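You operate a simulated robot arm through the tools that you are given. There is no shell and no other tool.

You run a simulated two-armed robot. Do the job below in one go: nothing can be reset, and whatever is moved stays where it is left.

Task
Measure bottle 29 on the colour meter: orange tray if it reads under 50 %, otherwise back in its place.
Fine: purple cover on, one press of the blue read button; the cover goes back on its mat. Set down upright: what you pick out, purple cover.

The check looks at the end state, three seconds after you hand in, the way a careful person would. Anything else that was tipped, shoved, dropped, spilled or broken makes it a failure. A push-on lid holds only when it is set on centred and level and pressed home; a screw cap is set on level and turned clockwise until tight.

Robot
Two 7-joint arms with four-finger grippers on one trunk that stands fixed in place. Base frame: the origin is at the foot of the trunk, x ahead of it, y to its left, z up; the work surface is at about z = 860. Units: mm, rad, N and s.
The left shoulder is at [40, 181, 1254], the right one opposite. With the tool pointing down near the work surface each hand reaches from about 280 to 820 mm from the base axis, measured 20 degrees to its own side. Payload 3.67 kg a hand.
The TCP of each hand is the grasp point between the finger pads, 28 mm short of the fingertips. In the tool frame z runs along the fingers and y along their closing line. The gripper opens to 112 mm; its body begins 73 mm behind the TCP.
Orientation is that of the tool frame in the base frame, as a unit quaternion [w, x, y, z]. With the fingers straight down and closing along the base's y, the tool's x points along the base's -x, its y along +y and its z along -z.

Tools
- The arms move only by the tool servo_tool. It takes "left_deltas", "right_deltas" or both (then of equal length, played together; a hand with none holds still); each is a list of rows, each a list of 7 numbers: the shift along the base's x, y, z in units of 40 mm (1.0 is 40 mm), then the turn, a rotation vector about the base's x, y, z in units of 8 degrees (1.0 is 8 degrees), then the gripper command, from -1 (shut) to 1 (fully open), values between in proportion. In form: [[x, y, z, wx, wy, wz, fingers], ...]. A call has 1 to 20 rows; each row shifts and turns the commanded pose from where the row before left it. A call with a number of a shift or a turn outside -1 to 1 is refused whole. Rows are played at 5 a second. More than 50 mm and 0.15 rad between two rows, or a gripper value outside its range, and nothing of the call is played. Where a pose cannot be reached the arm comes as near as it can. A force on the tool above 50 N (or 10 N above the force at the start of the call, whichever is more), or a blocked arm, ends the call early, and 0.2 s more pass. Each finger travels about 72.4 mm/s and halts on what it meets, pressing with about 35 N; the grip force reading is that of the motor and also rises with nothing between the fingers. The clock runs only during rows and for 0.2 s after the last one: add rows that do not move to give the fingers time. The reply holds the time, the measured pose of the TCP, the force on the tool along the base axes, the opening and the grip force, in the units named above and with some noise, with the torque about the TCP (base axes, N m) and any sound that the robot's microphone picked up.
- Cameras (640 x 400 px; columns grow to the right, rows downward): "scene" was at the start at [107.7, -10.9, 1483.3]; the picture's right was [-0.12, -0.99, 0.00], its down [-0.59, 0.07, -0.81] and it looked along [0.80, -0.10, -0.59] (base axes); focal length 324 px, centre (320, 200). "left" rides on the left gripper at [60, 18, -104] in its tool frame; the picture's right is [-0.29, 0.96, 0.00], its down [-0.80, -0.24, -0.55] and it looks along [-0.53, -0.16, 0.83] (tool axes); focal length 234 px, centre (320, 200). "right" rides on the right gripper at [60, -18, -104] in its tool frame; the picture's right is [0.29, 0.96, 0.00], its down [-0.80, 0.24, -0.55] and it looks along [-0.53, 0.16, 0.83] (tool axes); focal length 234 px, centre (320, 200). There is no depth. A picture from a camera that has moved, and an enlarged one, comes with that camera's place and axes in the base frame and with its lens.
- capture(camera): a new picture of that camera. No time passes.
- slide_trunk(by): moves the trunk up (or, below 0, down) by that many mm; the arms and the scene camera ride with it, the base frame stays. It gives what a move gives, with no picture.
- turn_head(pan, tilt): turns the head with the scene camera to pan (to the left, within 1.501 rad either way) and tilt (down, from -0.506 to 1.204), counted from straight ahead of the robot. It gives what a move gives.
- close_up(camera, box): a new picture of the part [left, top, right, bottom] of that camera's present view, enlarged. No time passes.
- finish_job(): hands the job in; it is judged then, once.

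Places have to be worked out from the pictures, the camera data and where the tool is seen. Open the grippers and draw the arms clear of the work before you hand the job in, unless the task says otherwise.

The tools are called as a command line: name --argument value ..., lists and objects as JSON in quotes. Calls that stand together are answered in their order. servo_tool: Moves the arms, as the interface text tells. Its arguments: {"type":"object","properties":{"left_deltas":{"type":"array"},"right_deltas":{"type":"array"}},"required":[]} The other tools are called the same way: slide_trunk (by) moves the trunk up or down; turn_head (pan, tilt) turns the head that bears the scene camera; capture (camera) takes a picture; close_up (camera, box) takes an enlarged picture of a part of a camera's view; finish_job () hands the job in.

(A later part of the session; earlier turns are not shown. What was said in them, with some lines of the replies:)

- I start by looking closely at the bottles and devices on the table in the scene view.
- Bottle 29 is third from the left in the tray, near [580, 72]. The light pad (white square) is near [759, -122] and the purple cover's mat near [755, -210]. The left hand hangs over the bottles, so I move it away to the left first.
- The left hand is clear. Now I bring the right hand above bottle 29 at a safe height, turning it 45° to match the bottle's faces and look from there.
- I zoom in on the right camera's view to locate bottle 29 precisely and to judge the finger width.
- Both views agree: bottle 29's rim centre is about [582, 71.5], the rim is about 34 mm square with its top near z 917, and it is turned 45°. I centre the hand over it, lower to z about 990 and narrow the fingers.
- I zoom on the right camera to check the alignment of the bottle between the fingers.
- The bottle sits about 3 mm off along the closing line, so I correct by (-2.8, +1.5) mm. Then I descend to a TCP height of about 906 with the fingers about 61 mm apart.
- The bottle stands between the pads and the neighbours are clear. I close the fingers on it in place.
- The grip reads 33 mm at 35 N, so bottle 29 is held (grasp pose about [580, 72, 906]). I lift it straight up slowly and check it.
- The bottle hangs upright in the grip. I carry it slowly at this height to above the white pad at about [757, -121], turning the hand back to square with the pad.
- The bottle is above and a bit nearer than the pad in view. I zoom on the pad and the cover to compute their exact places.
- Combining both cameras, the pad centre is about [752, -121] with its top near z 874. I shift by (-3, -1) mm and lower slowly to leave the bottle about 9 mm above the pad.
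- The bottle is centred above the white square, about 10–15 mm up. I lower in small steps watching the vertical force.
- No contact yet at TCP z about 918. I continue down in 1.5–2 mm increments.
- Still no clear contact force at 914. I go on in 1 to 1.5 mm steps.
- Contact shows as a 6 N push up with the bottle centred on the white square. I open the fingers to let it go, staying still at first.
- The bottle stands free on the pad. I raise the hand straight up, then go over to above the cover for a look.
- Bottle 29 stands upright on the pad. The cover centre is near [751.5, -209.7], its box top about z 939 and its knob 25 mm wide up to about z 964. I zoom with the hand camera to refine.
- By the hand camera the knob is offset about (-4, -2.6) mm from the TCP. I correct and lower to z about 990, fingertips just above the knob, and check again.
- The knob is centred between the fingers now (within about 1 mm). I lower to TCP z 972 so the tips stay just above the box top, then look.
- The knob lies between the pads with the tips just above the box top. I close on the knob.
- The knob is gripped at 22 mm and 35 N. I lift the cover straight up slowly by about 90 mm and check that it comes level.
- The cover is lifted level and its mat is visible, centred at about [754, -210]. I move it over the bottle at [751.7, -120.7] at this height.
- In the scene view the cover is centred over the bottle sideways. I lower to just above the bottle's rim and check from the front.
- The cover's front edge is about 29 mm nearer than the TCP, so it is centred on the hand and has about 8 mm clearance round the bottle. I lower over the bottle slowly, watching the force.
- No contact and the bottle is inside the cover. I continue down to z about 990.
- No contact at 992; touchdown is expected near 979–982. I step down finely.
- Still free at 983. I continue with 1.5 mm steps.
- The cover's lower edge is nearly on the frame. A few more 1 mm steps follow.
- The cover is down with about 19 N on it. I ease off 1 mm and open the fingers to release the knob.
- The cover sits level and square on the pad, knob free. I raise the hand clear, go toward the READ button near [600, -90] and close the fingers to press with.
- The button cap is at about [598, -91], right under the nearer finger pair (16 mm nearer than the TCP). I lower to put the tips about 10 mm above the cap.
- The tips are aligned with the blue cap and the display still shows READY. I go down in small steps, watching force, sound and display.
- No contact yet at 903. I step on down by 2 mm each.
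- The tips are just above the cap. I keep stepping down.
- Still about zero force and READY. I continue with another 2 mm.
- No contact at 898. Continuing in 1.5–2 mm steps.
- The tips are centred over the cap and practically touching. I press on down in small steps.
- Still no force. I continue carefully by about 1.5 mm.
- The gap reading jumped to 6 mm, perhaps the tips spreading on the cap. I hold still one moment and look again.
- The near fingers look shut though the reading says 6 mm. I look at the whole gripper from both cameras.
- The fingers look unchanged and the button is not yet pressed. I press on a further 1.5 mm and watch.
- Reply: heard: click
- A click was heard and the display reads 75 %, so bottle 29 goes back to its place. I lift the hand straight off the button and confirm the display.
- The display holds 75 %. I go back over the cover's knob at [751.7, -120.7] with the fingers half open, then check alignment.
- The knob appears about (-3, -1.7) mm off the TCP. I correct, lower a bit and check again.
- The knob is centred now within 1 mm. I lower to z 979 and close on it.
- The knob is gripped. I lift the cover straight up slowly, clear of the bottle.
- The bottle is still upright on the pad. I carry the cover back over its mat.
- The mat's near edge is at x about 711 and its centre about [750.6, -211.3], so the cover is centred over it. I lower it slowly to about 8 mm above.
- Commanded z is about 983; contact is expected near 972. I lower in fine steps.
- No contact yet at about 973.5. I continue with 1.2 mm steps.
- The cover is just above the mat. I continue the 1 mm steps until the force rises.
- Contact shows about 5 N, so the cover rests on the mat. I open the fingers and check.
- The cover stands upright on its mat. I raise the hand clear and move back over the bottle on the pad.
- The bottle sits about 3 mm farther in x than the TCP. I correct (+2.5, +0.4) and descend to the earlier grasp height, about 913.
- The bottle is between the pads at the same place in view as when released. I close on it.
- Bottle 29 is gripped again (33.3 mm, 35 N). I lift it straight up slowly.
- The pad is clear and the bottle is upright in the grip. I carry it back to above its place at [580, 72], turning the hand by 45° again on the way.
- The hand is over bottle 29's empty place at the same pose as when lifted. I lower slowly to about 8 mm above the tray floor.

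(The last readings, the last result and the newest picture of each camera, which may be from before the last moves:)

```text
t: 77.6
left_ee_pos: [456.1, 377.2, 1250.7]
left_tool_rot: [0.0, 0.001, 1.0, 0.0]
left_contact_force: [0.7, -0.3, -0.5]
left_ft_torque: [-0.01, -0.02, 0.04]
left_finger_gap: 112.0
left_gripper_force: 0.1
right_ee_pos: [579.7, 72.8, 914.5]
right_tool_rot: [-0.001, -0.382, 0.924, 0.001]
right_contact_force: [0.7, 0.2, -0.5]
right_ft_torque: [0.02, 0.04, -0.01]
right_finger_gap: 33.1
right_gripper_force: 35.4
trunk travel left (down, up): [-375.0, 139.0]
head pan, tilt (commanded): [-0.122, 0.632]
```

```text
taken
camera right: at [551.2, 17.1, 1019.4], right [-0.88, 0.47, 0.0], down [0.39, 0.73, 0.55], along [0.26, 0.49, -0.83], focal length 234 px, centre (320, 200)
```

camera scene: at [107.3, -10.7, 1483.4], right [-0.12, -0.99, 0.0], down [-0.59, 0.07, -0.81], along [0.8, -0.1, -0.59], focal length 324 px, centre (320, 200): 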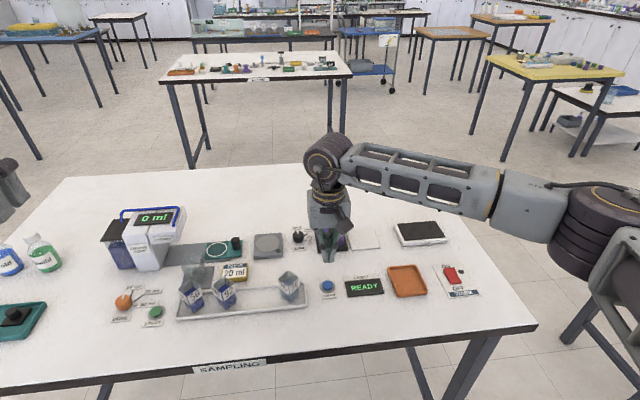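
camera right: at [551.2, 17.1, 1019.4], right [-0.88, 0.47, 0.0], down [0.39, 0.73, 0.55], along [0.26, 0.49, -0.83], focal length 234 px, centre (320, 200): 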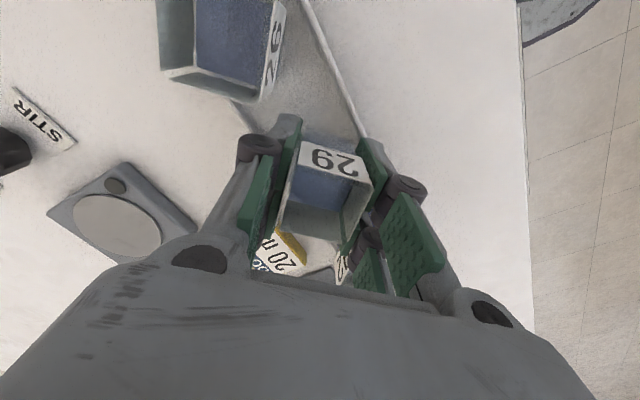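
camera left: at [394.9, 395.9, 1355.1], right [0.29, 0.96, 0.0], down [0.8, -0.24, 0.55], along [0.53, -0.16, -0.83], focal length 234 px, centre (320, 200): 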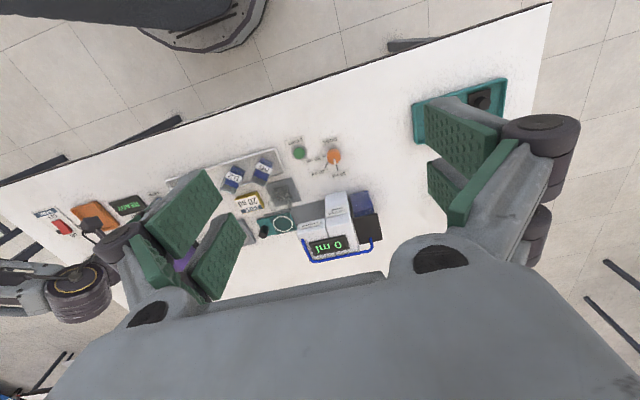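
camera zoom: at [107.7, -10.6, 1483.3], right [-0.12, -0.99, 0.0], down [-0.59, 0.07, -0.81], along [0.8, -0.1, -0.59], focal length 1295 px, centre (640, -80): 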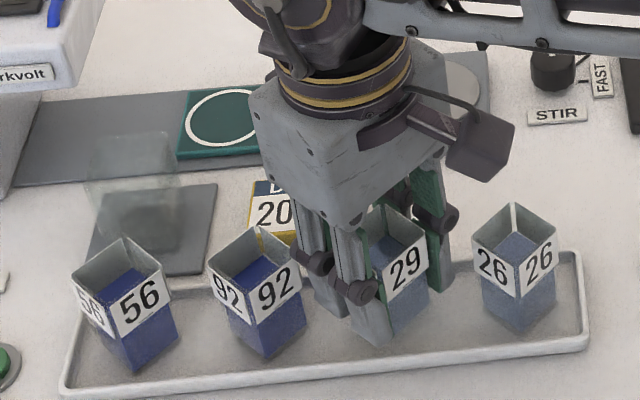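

All is aligned. I take the last millimetres in fine steps, watching the vertical force.

servo_tool --right_deltas '[[0, 0, -0.08, 0, 0, 0, -0.5], [0, 0, -0.06, 0, 0, 0, -0.5], [0, 0, 0, 0, 0, 0, -0.5]]'

servo_tool --right_deltas '[[0, 0, -0.04, 0, 0, 0, -0.5], [0, 0, 0, 0, 0, 0, -0.5]]'

servo_tool --right_deltas '[[0, 0, -0.03, 0, 0, 0, -0.5], [0, 0, 0, 0, 0, 0, -0.5]]'

```text
t: 78.4
left_ee_pos: [454.8, 376.6, 1251.4]
left_tool_rot: [0.0, 0.0, 1.0, -0.001]
left_contact_force: [0.0, -0.2, 0.6]
left_ft_torque: [0.01, 0.02, 0.01]
left_finger_gap: 111.9
left_gripper_force: 0.0
right_ee_pos: [580.6, 72.7, 910.3]
right_tool_rot: [-0.001, -0.383, 0.924, 0.002]
right_contact_force: [-0.1, 0.3, -0.1]
right_ft_torque: [0.01, 0.01, 0.0]
right_finger_gap: 33.1
right_gripper_force: 35.0
trunk travel left (down, up): [-375.0, 139.0]
head pan, tilt (commanded): [-0.122, 0.632]
```

```text
t: 79.0
left_ee_pos: [454.9, 377.6, 1251.2]
left_tool_rot: [0.0, 0.0, 1.0, 0.0]
left_contact_force: [-0.2, 0.9, -0.5]
left_ft_torque: [0.04, 0.01, 0.0]
left_finger_gap: 112.0
left_gripper_force: 0.0
right_ee_pos: [579.7, 72.0, 908.1]
right_tool_rot: [0.0, -0.383, 0.924, 0.001]
right_contact_force: [0.7, -0.6, 0.2]
right_ft_torque: [-0.02, -0.01, 0.01]
right_finger_gap: 33.1
right_gripper_force: 35.4
trunk travel left (down, up): [-375.0, 139.0]
head pan, tilt (commanded): [-0.122, 0.632]
```

```text
t: 79.6
left_ee_pos: [455.3, 377.6, 1251.3]
left_tool_rot: [-0.001, 0.001, 1.0, 0.0]
left_contact_force: [0.2, -0.1, -0.5]
left_ft_torque: [0.05, 0.0, 0.0]
left_finger_gap: 112.2
left_gripper_force: 0.0
right_ee_pos: [580.8, 72.5, 907.7]
right_tool_rot: [-0.001, -0.383, 0.924, 0.001]
right_contact_force: [0.3, -0.3, -1.0]
right_ft_torque: [0.04, 0.01, -0.03]
right_finger_gap: 33.1
right_gripper_force: 34.5
trunk travel left (down, up): [-375.0, 139.0]
head pan, tilt (commanded): [-0.122, 0.632]
```

Still free at about 907. I go on in 1 mm steps until the tray floor is felt.

servo_tool --right_deltas '[[0, 0, -0.025, 0, 0, 0, -0.5], [0, 0, 0, 0, 0, 0, -0.5]]'

servo_tool --right_deltas '[[0, 0, -0.025, 0, 0, 0, -0.5], [0, 0, 0, 0, 0, 0, -0.5]]'

```text
t: 80.2
left_ee_pos: [453.9, 376.1, 1251.7]
left_tool_rot: [0.001, 0.0, 1.0, 0.0]
left_contact_force: [-0.7, 0.2, 0.0]
left_ft_torque: [0.0, 0.03, 0.0]
left_finger_gap: 112.2
left_gripper_force: 0.1
right_ee_pos: [580.1, 72.8, 905.9]
right_tool_rot: [-0.001, -0.383, 0.924, 0.0]
right_contact_force: [0.3, -0.2, 0.2]
right_ft_torque: [-0.03, 0.02, 0.03]
right_finger_gap: 33.1
right_gripper_force: 34.9
trunk travel left (down, up): [-375.0, 139.0]
head pan, tilt (commanded): [-0.122, 0.632]
```

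```text
t: 80.8
left_ee_pos: [455.0, 376.5, 1251.6]
left_tool_rot: [0.0, 0.001, 1.0, 0.001]
left_contact_force: [0.0, 0.2, 0.5]
left_ft_torque: [-0.02, 0.01, 0.01]
left_finger_gap: 112.0
left_gripper_force: 0.0
right_ee_pos: [581.4, 73.4, 905.1]
right_tool_rot: [0.001, -0.382, 0.924, 0.0]
right_contact_force: [1.7, -0.8, 6.6]
right_ft_torque: [-0.09, -0.03, 0.03]
right_finger_gap: 33.3
right_gripper_force: 34.6
trunk travel left (down, up): [-375.0, 139.0]
head pan, tilt (commanded): [-0.122, 0.632]
```

The tray floor is felt with 6.6 N. I open the fingers gently to the pre-grasp width.

servo_tool --right_deltas '[[0, 0, 0, 0, 0, 0, -0.35], [0, 0, 0, 0, 0, 0, -0.2], [0, 0, 0, 0, 0, 0, -0.05], [0, 0, 0, 0, 0, 0, 0.1], [0, 0, 0, 0, 0, 0, 0.1]]'

close_up --camera "scene" --box '[160, 220, 320, 320]'

capture --camera "right"

```text
t: 82.0
left_ee_pos: [455.6, 376.7, 1251.3]
left_tool_rot: [0.0, 0.0, 1.0, -0.001]
left_contact_force: [0.6, 1.1, -0.3]
left_ft_torque: [-0.02, 0.04, 0.01]
left_finger_gap: 111.9
left_gripper_force: 0.0
right_ee_pos: [580.6, 72.1, 904.7]
right_tool_rot: [0.0, -0.383, 0.924, 0.0]
right_contact_force: [0.4, -0.3, -0.2]
right_ft_torque: [-0.04, 0.02, 0.01]
right_finger_gap: 61.5
right_gripper_force: 0.1
trunk travel left (down, up): [-375.0, 139.0]
head pan, tilt (commanded): [-0.122, 0.632]
```

```text
4.00 times, centred on (240, 270) of scene
camera zoom: at [107.6, -10.7, 1483.3], right [-0.12, -0.99, 0.0], down [-0.59, 0.07, -0.81], along [0.8, -0.1, -0.59], focal length 1295 px, centre (640, -80)
```

zoom: 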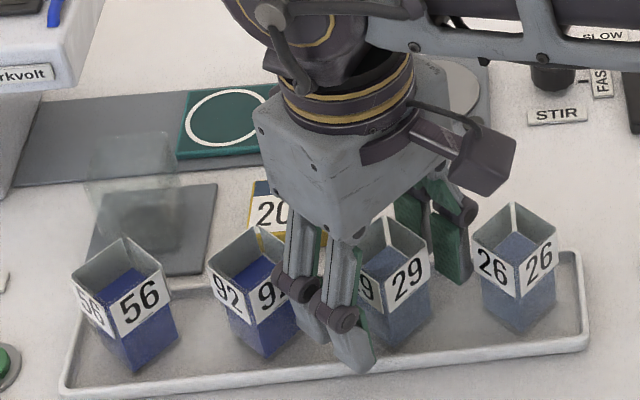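

```text
taken
camera right: at [551.8, 17.0, 1008.8], right [-0.88, 0.47, 0.0], down [0.39, 0.73, 0.55], along [0.26, 0.49, -0.83], focal length 234 px, centre (320, 200)
```

right: 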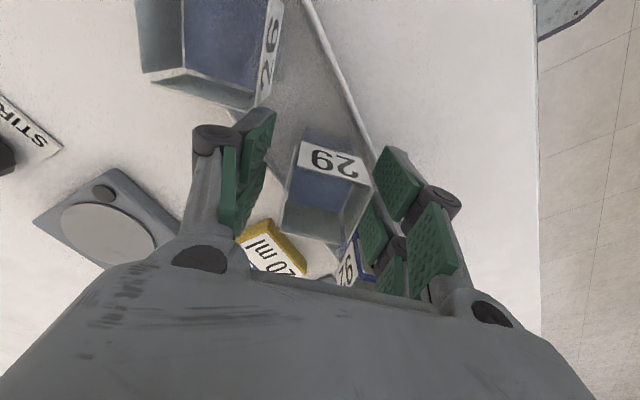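

Bottle 29 stands free in its place. I lift the hand straight up clear of the bottles.

servo_tool --right_deltas '[[0, 0, 0.2, 0, 0, 0, 0.1], [0, 0, 0.4, 0, 0, 0, 0.1], [0, 0, 0.5, 0, 0, 0, 0.1], [0, 0, 0.6, 0, 0, 0, 0.1], [0, 0, 0.7, 0, 0, 0, 0.1], [0, 0, 0.8, 0, 0, 0, 0.3], [0, 0, 0.8, 0, 0, 0, 0.6], [0, 0, 0.8, 0, 0, 0, 1]]'

close_up --camera "scene" --box '[160, 220, 320, 320]'

capture --camera "right"

```text
t: 83.8
left_ee_pos: [453.5, 376.9, 1251.0]
left_tool_rot: [0.0, 0.0, 1.0, 0.001]
left_contact_force: [-0.8, 0.9, -0.2]
left_ft_torque: [0.0, -0.02, 0.01]
left_finger_gap: 111.6
left_gripper_force: 0.0
right_ee_pos: [578.1, 70.6, 1098.3]
right_tool_rot: [0.0, -0.383, 0.924, 0.0]
right_contact_force: [0.3, 0.7, 0.1]
right_ft_torque: [-0.01, -0.02, 0.05]
right_finger_gap: 111.9
right_gripper_force: 0.1
trunk travel left (down, up): [-375.0, 139.0]
head pan, tilt (commanded): [-0.122, 0.632]
```

```text
4.00 times, centred on (240, 270) of scene
camera zoom: at [107.0, -10.6, 1483.4], right [-0.12, -0.99, 0.0], down [-0.59, 0.07, -0.81], along [0.8, -0.1, -0.59], focal length 1295 px, centre (640, -80)
```

zoom: 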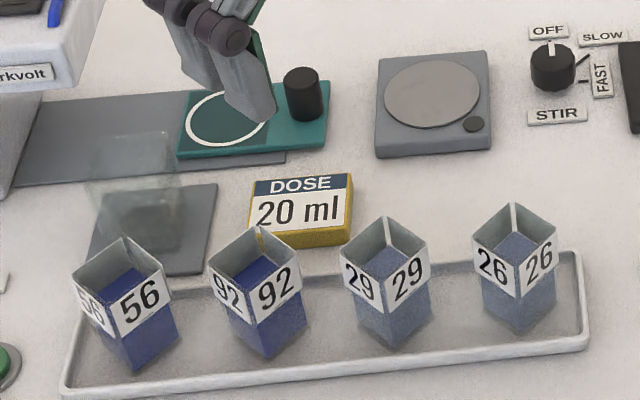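

```text
taken
camera right: at [549.1, 15.1, 1201.8], right [-0.88, 0.47, 0.0], down [0.39, 0.73, 0.55], along [0.26, 0.49, -0.83], focal length 234 px, centre (320, 200)
```

right: 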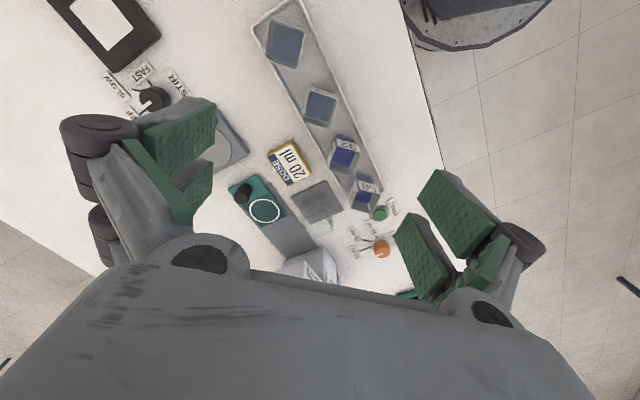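

Bottle 29 is back exactly where it was, upright. Now I draw the right arm back to its starting side, high and open.

servo_tool --right_deltas '[[-0.2, -0.5, 0.6, 0, 0, -0.5, 1], [-0.2, -0.9, 0.4, 0, 0, -0.55, 1], [-0.2, -0.95, 0.3, 0, 0, -0.55, 1], [-0.2, -0.95, 0.3, 0, 0, -0.55, 1], [-0.2, -0.95, 0.2, 0, 0, -0.55, 1], [-0.2, -0.95, 0.2, 0, 0, -0.55, 1], [-0.25, -0.95, 0, 0, 0, -0.55, 1], [-0.25, -0.95, 0, 0, 0, -0.55, 1], [-0.25, -0.95, 0, 0, 0, -0.6, 1], [-0.25, -0.95, 0, 0, 0, -0.675, 1], [0, -0.85, 0, 0, 0, 0, 1], [0, 0, 0, 0, 0, 0, 1]]'

capture --camera "scene"

close_up --camera "scene" --box '[280, 200, 480, 325]'

close_up --camera "scene" --box '[100, 200, 300, 325]'

```text
t: 86.4
left_ee_pos: [456.7, 377.9, 1251.1]
left_tool_rot: [-0.001, 0.0, 1.0, 0.0]
left_contact_force: [0.8, -0.8, 0.2]
left_ft_torque: [0.03, 0.01, 0.03]
left_finger_gap: 112.3
left_gripper_force: 0.1
right_ee_pos: [491.9, -320.3, 1175.5]
right_tool_rot: [0.001, 0.0, 1.0, 0.0]
right_contact_force: [0.2, -0.4, 0.3]
right_ft_torque: [-0.01, 0.01, -0.01]
right_finger_gap: 111.9
right_gripper_force: 0.1
trunk travel left (down, up): [-375.0, 139.0]
head pan, tilt (commanded): [-0.122, 0.632]
```

```text
taken
camera scene: at [108.0, -10.0, 1483.3], right [-0.12, -0.99, 0.0], down [-0.59, 0.07, -0.81], along [0.8, -0.1, -0.59], focal length 324 px, centre (320, 200)
```

scene: 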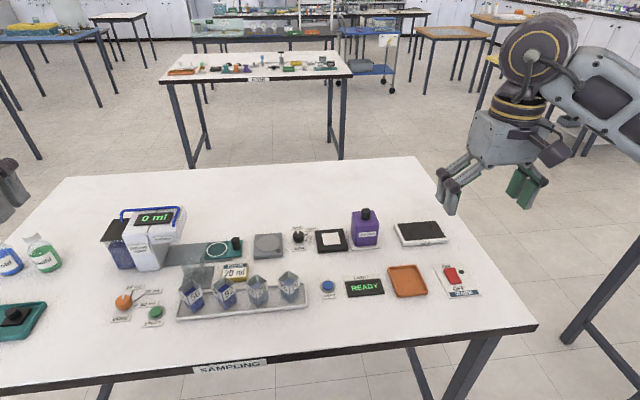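

```text
3.20 times, centred on (380, 262) of scene
camera zoom: at [108.0, -10.0, 1483.3], right [-0.12, -0.99, 0.0], down [-0.59, 0.07, -0.81], along [0.8, -0.1, -0.59], focal length 1036 px, centre (128, 0)
```

zoom: 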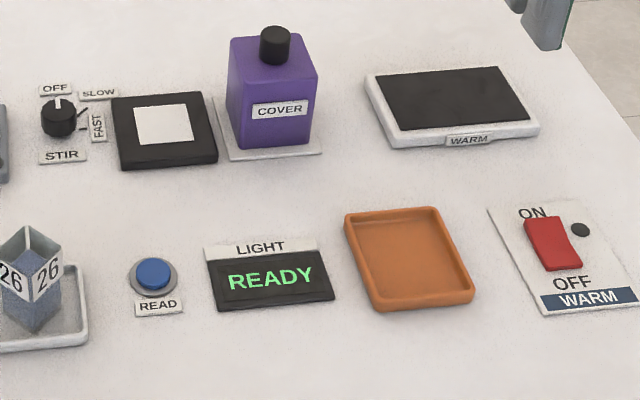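

```text
3.20 times, centred on (200, 262) of scene
camera zoom: at [108.0, -10.0, 1483.3], right [-0.12, -0.99, 0.0], down [-0.59, 0.07, -0.81], along [0.8, -0.1, -0.59], focal length 1036 px, centre (704, 0)
```

zoom: 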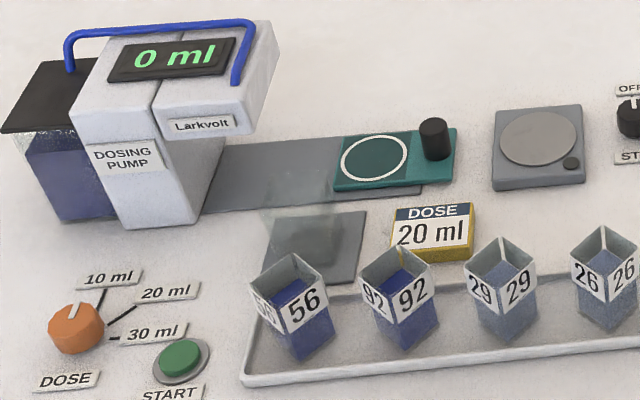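

The meter is back to READY, and bottle 29 (75 %) stands upright in its own place. The cover is upright on its mat, everything else is untouched, and both arms are clear with open grippers. I hand in the job.

finish_job

```text
The job is handed in.
```

Bottle 29 read 75 % on the colour meter. That is not under 50 %, so I put it back in its place in the tray rather than in the orange tray.

- **Measurement:** I set the bottle on the meter's white square and put the purple cover over it. I pressed the blue read button once: one click was heard, and the display changed from READY to 75 %.
- **Bottle:** it stands upright in its original spot, at the same position and angle in the camera view as at the start.
- **Cover:** it stands upright on its mat.
- **Rest of the table:** the final pictures show everything else where it was, with no sign of spills. Both arms are drawn clear with their grippers open.

The job is handed in; the result of the check has not come back.
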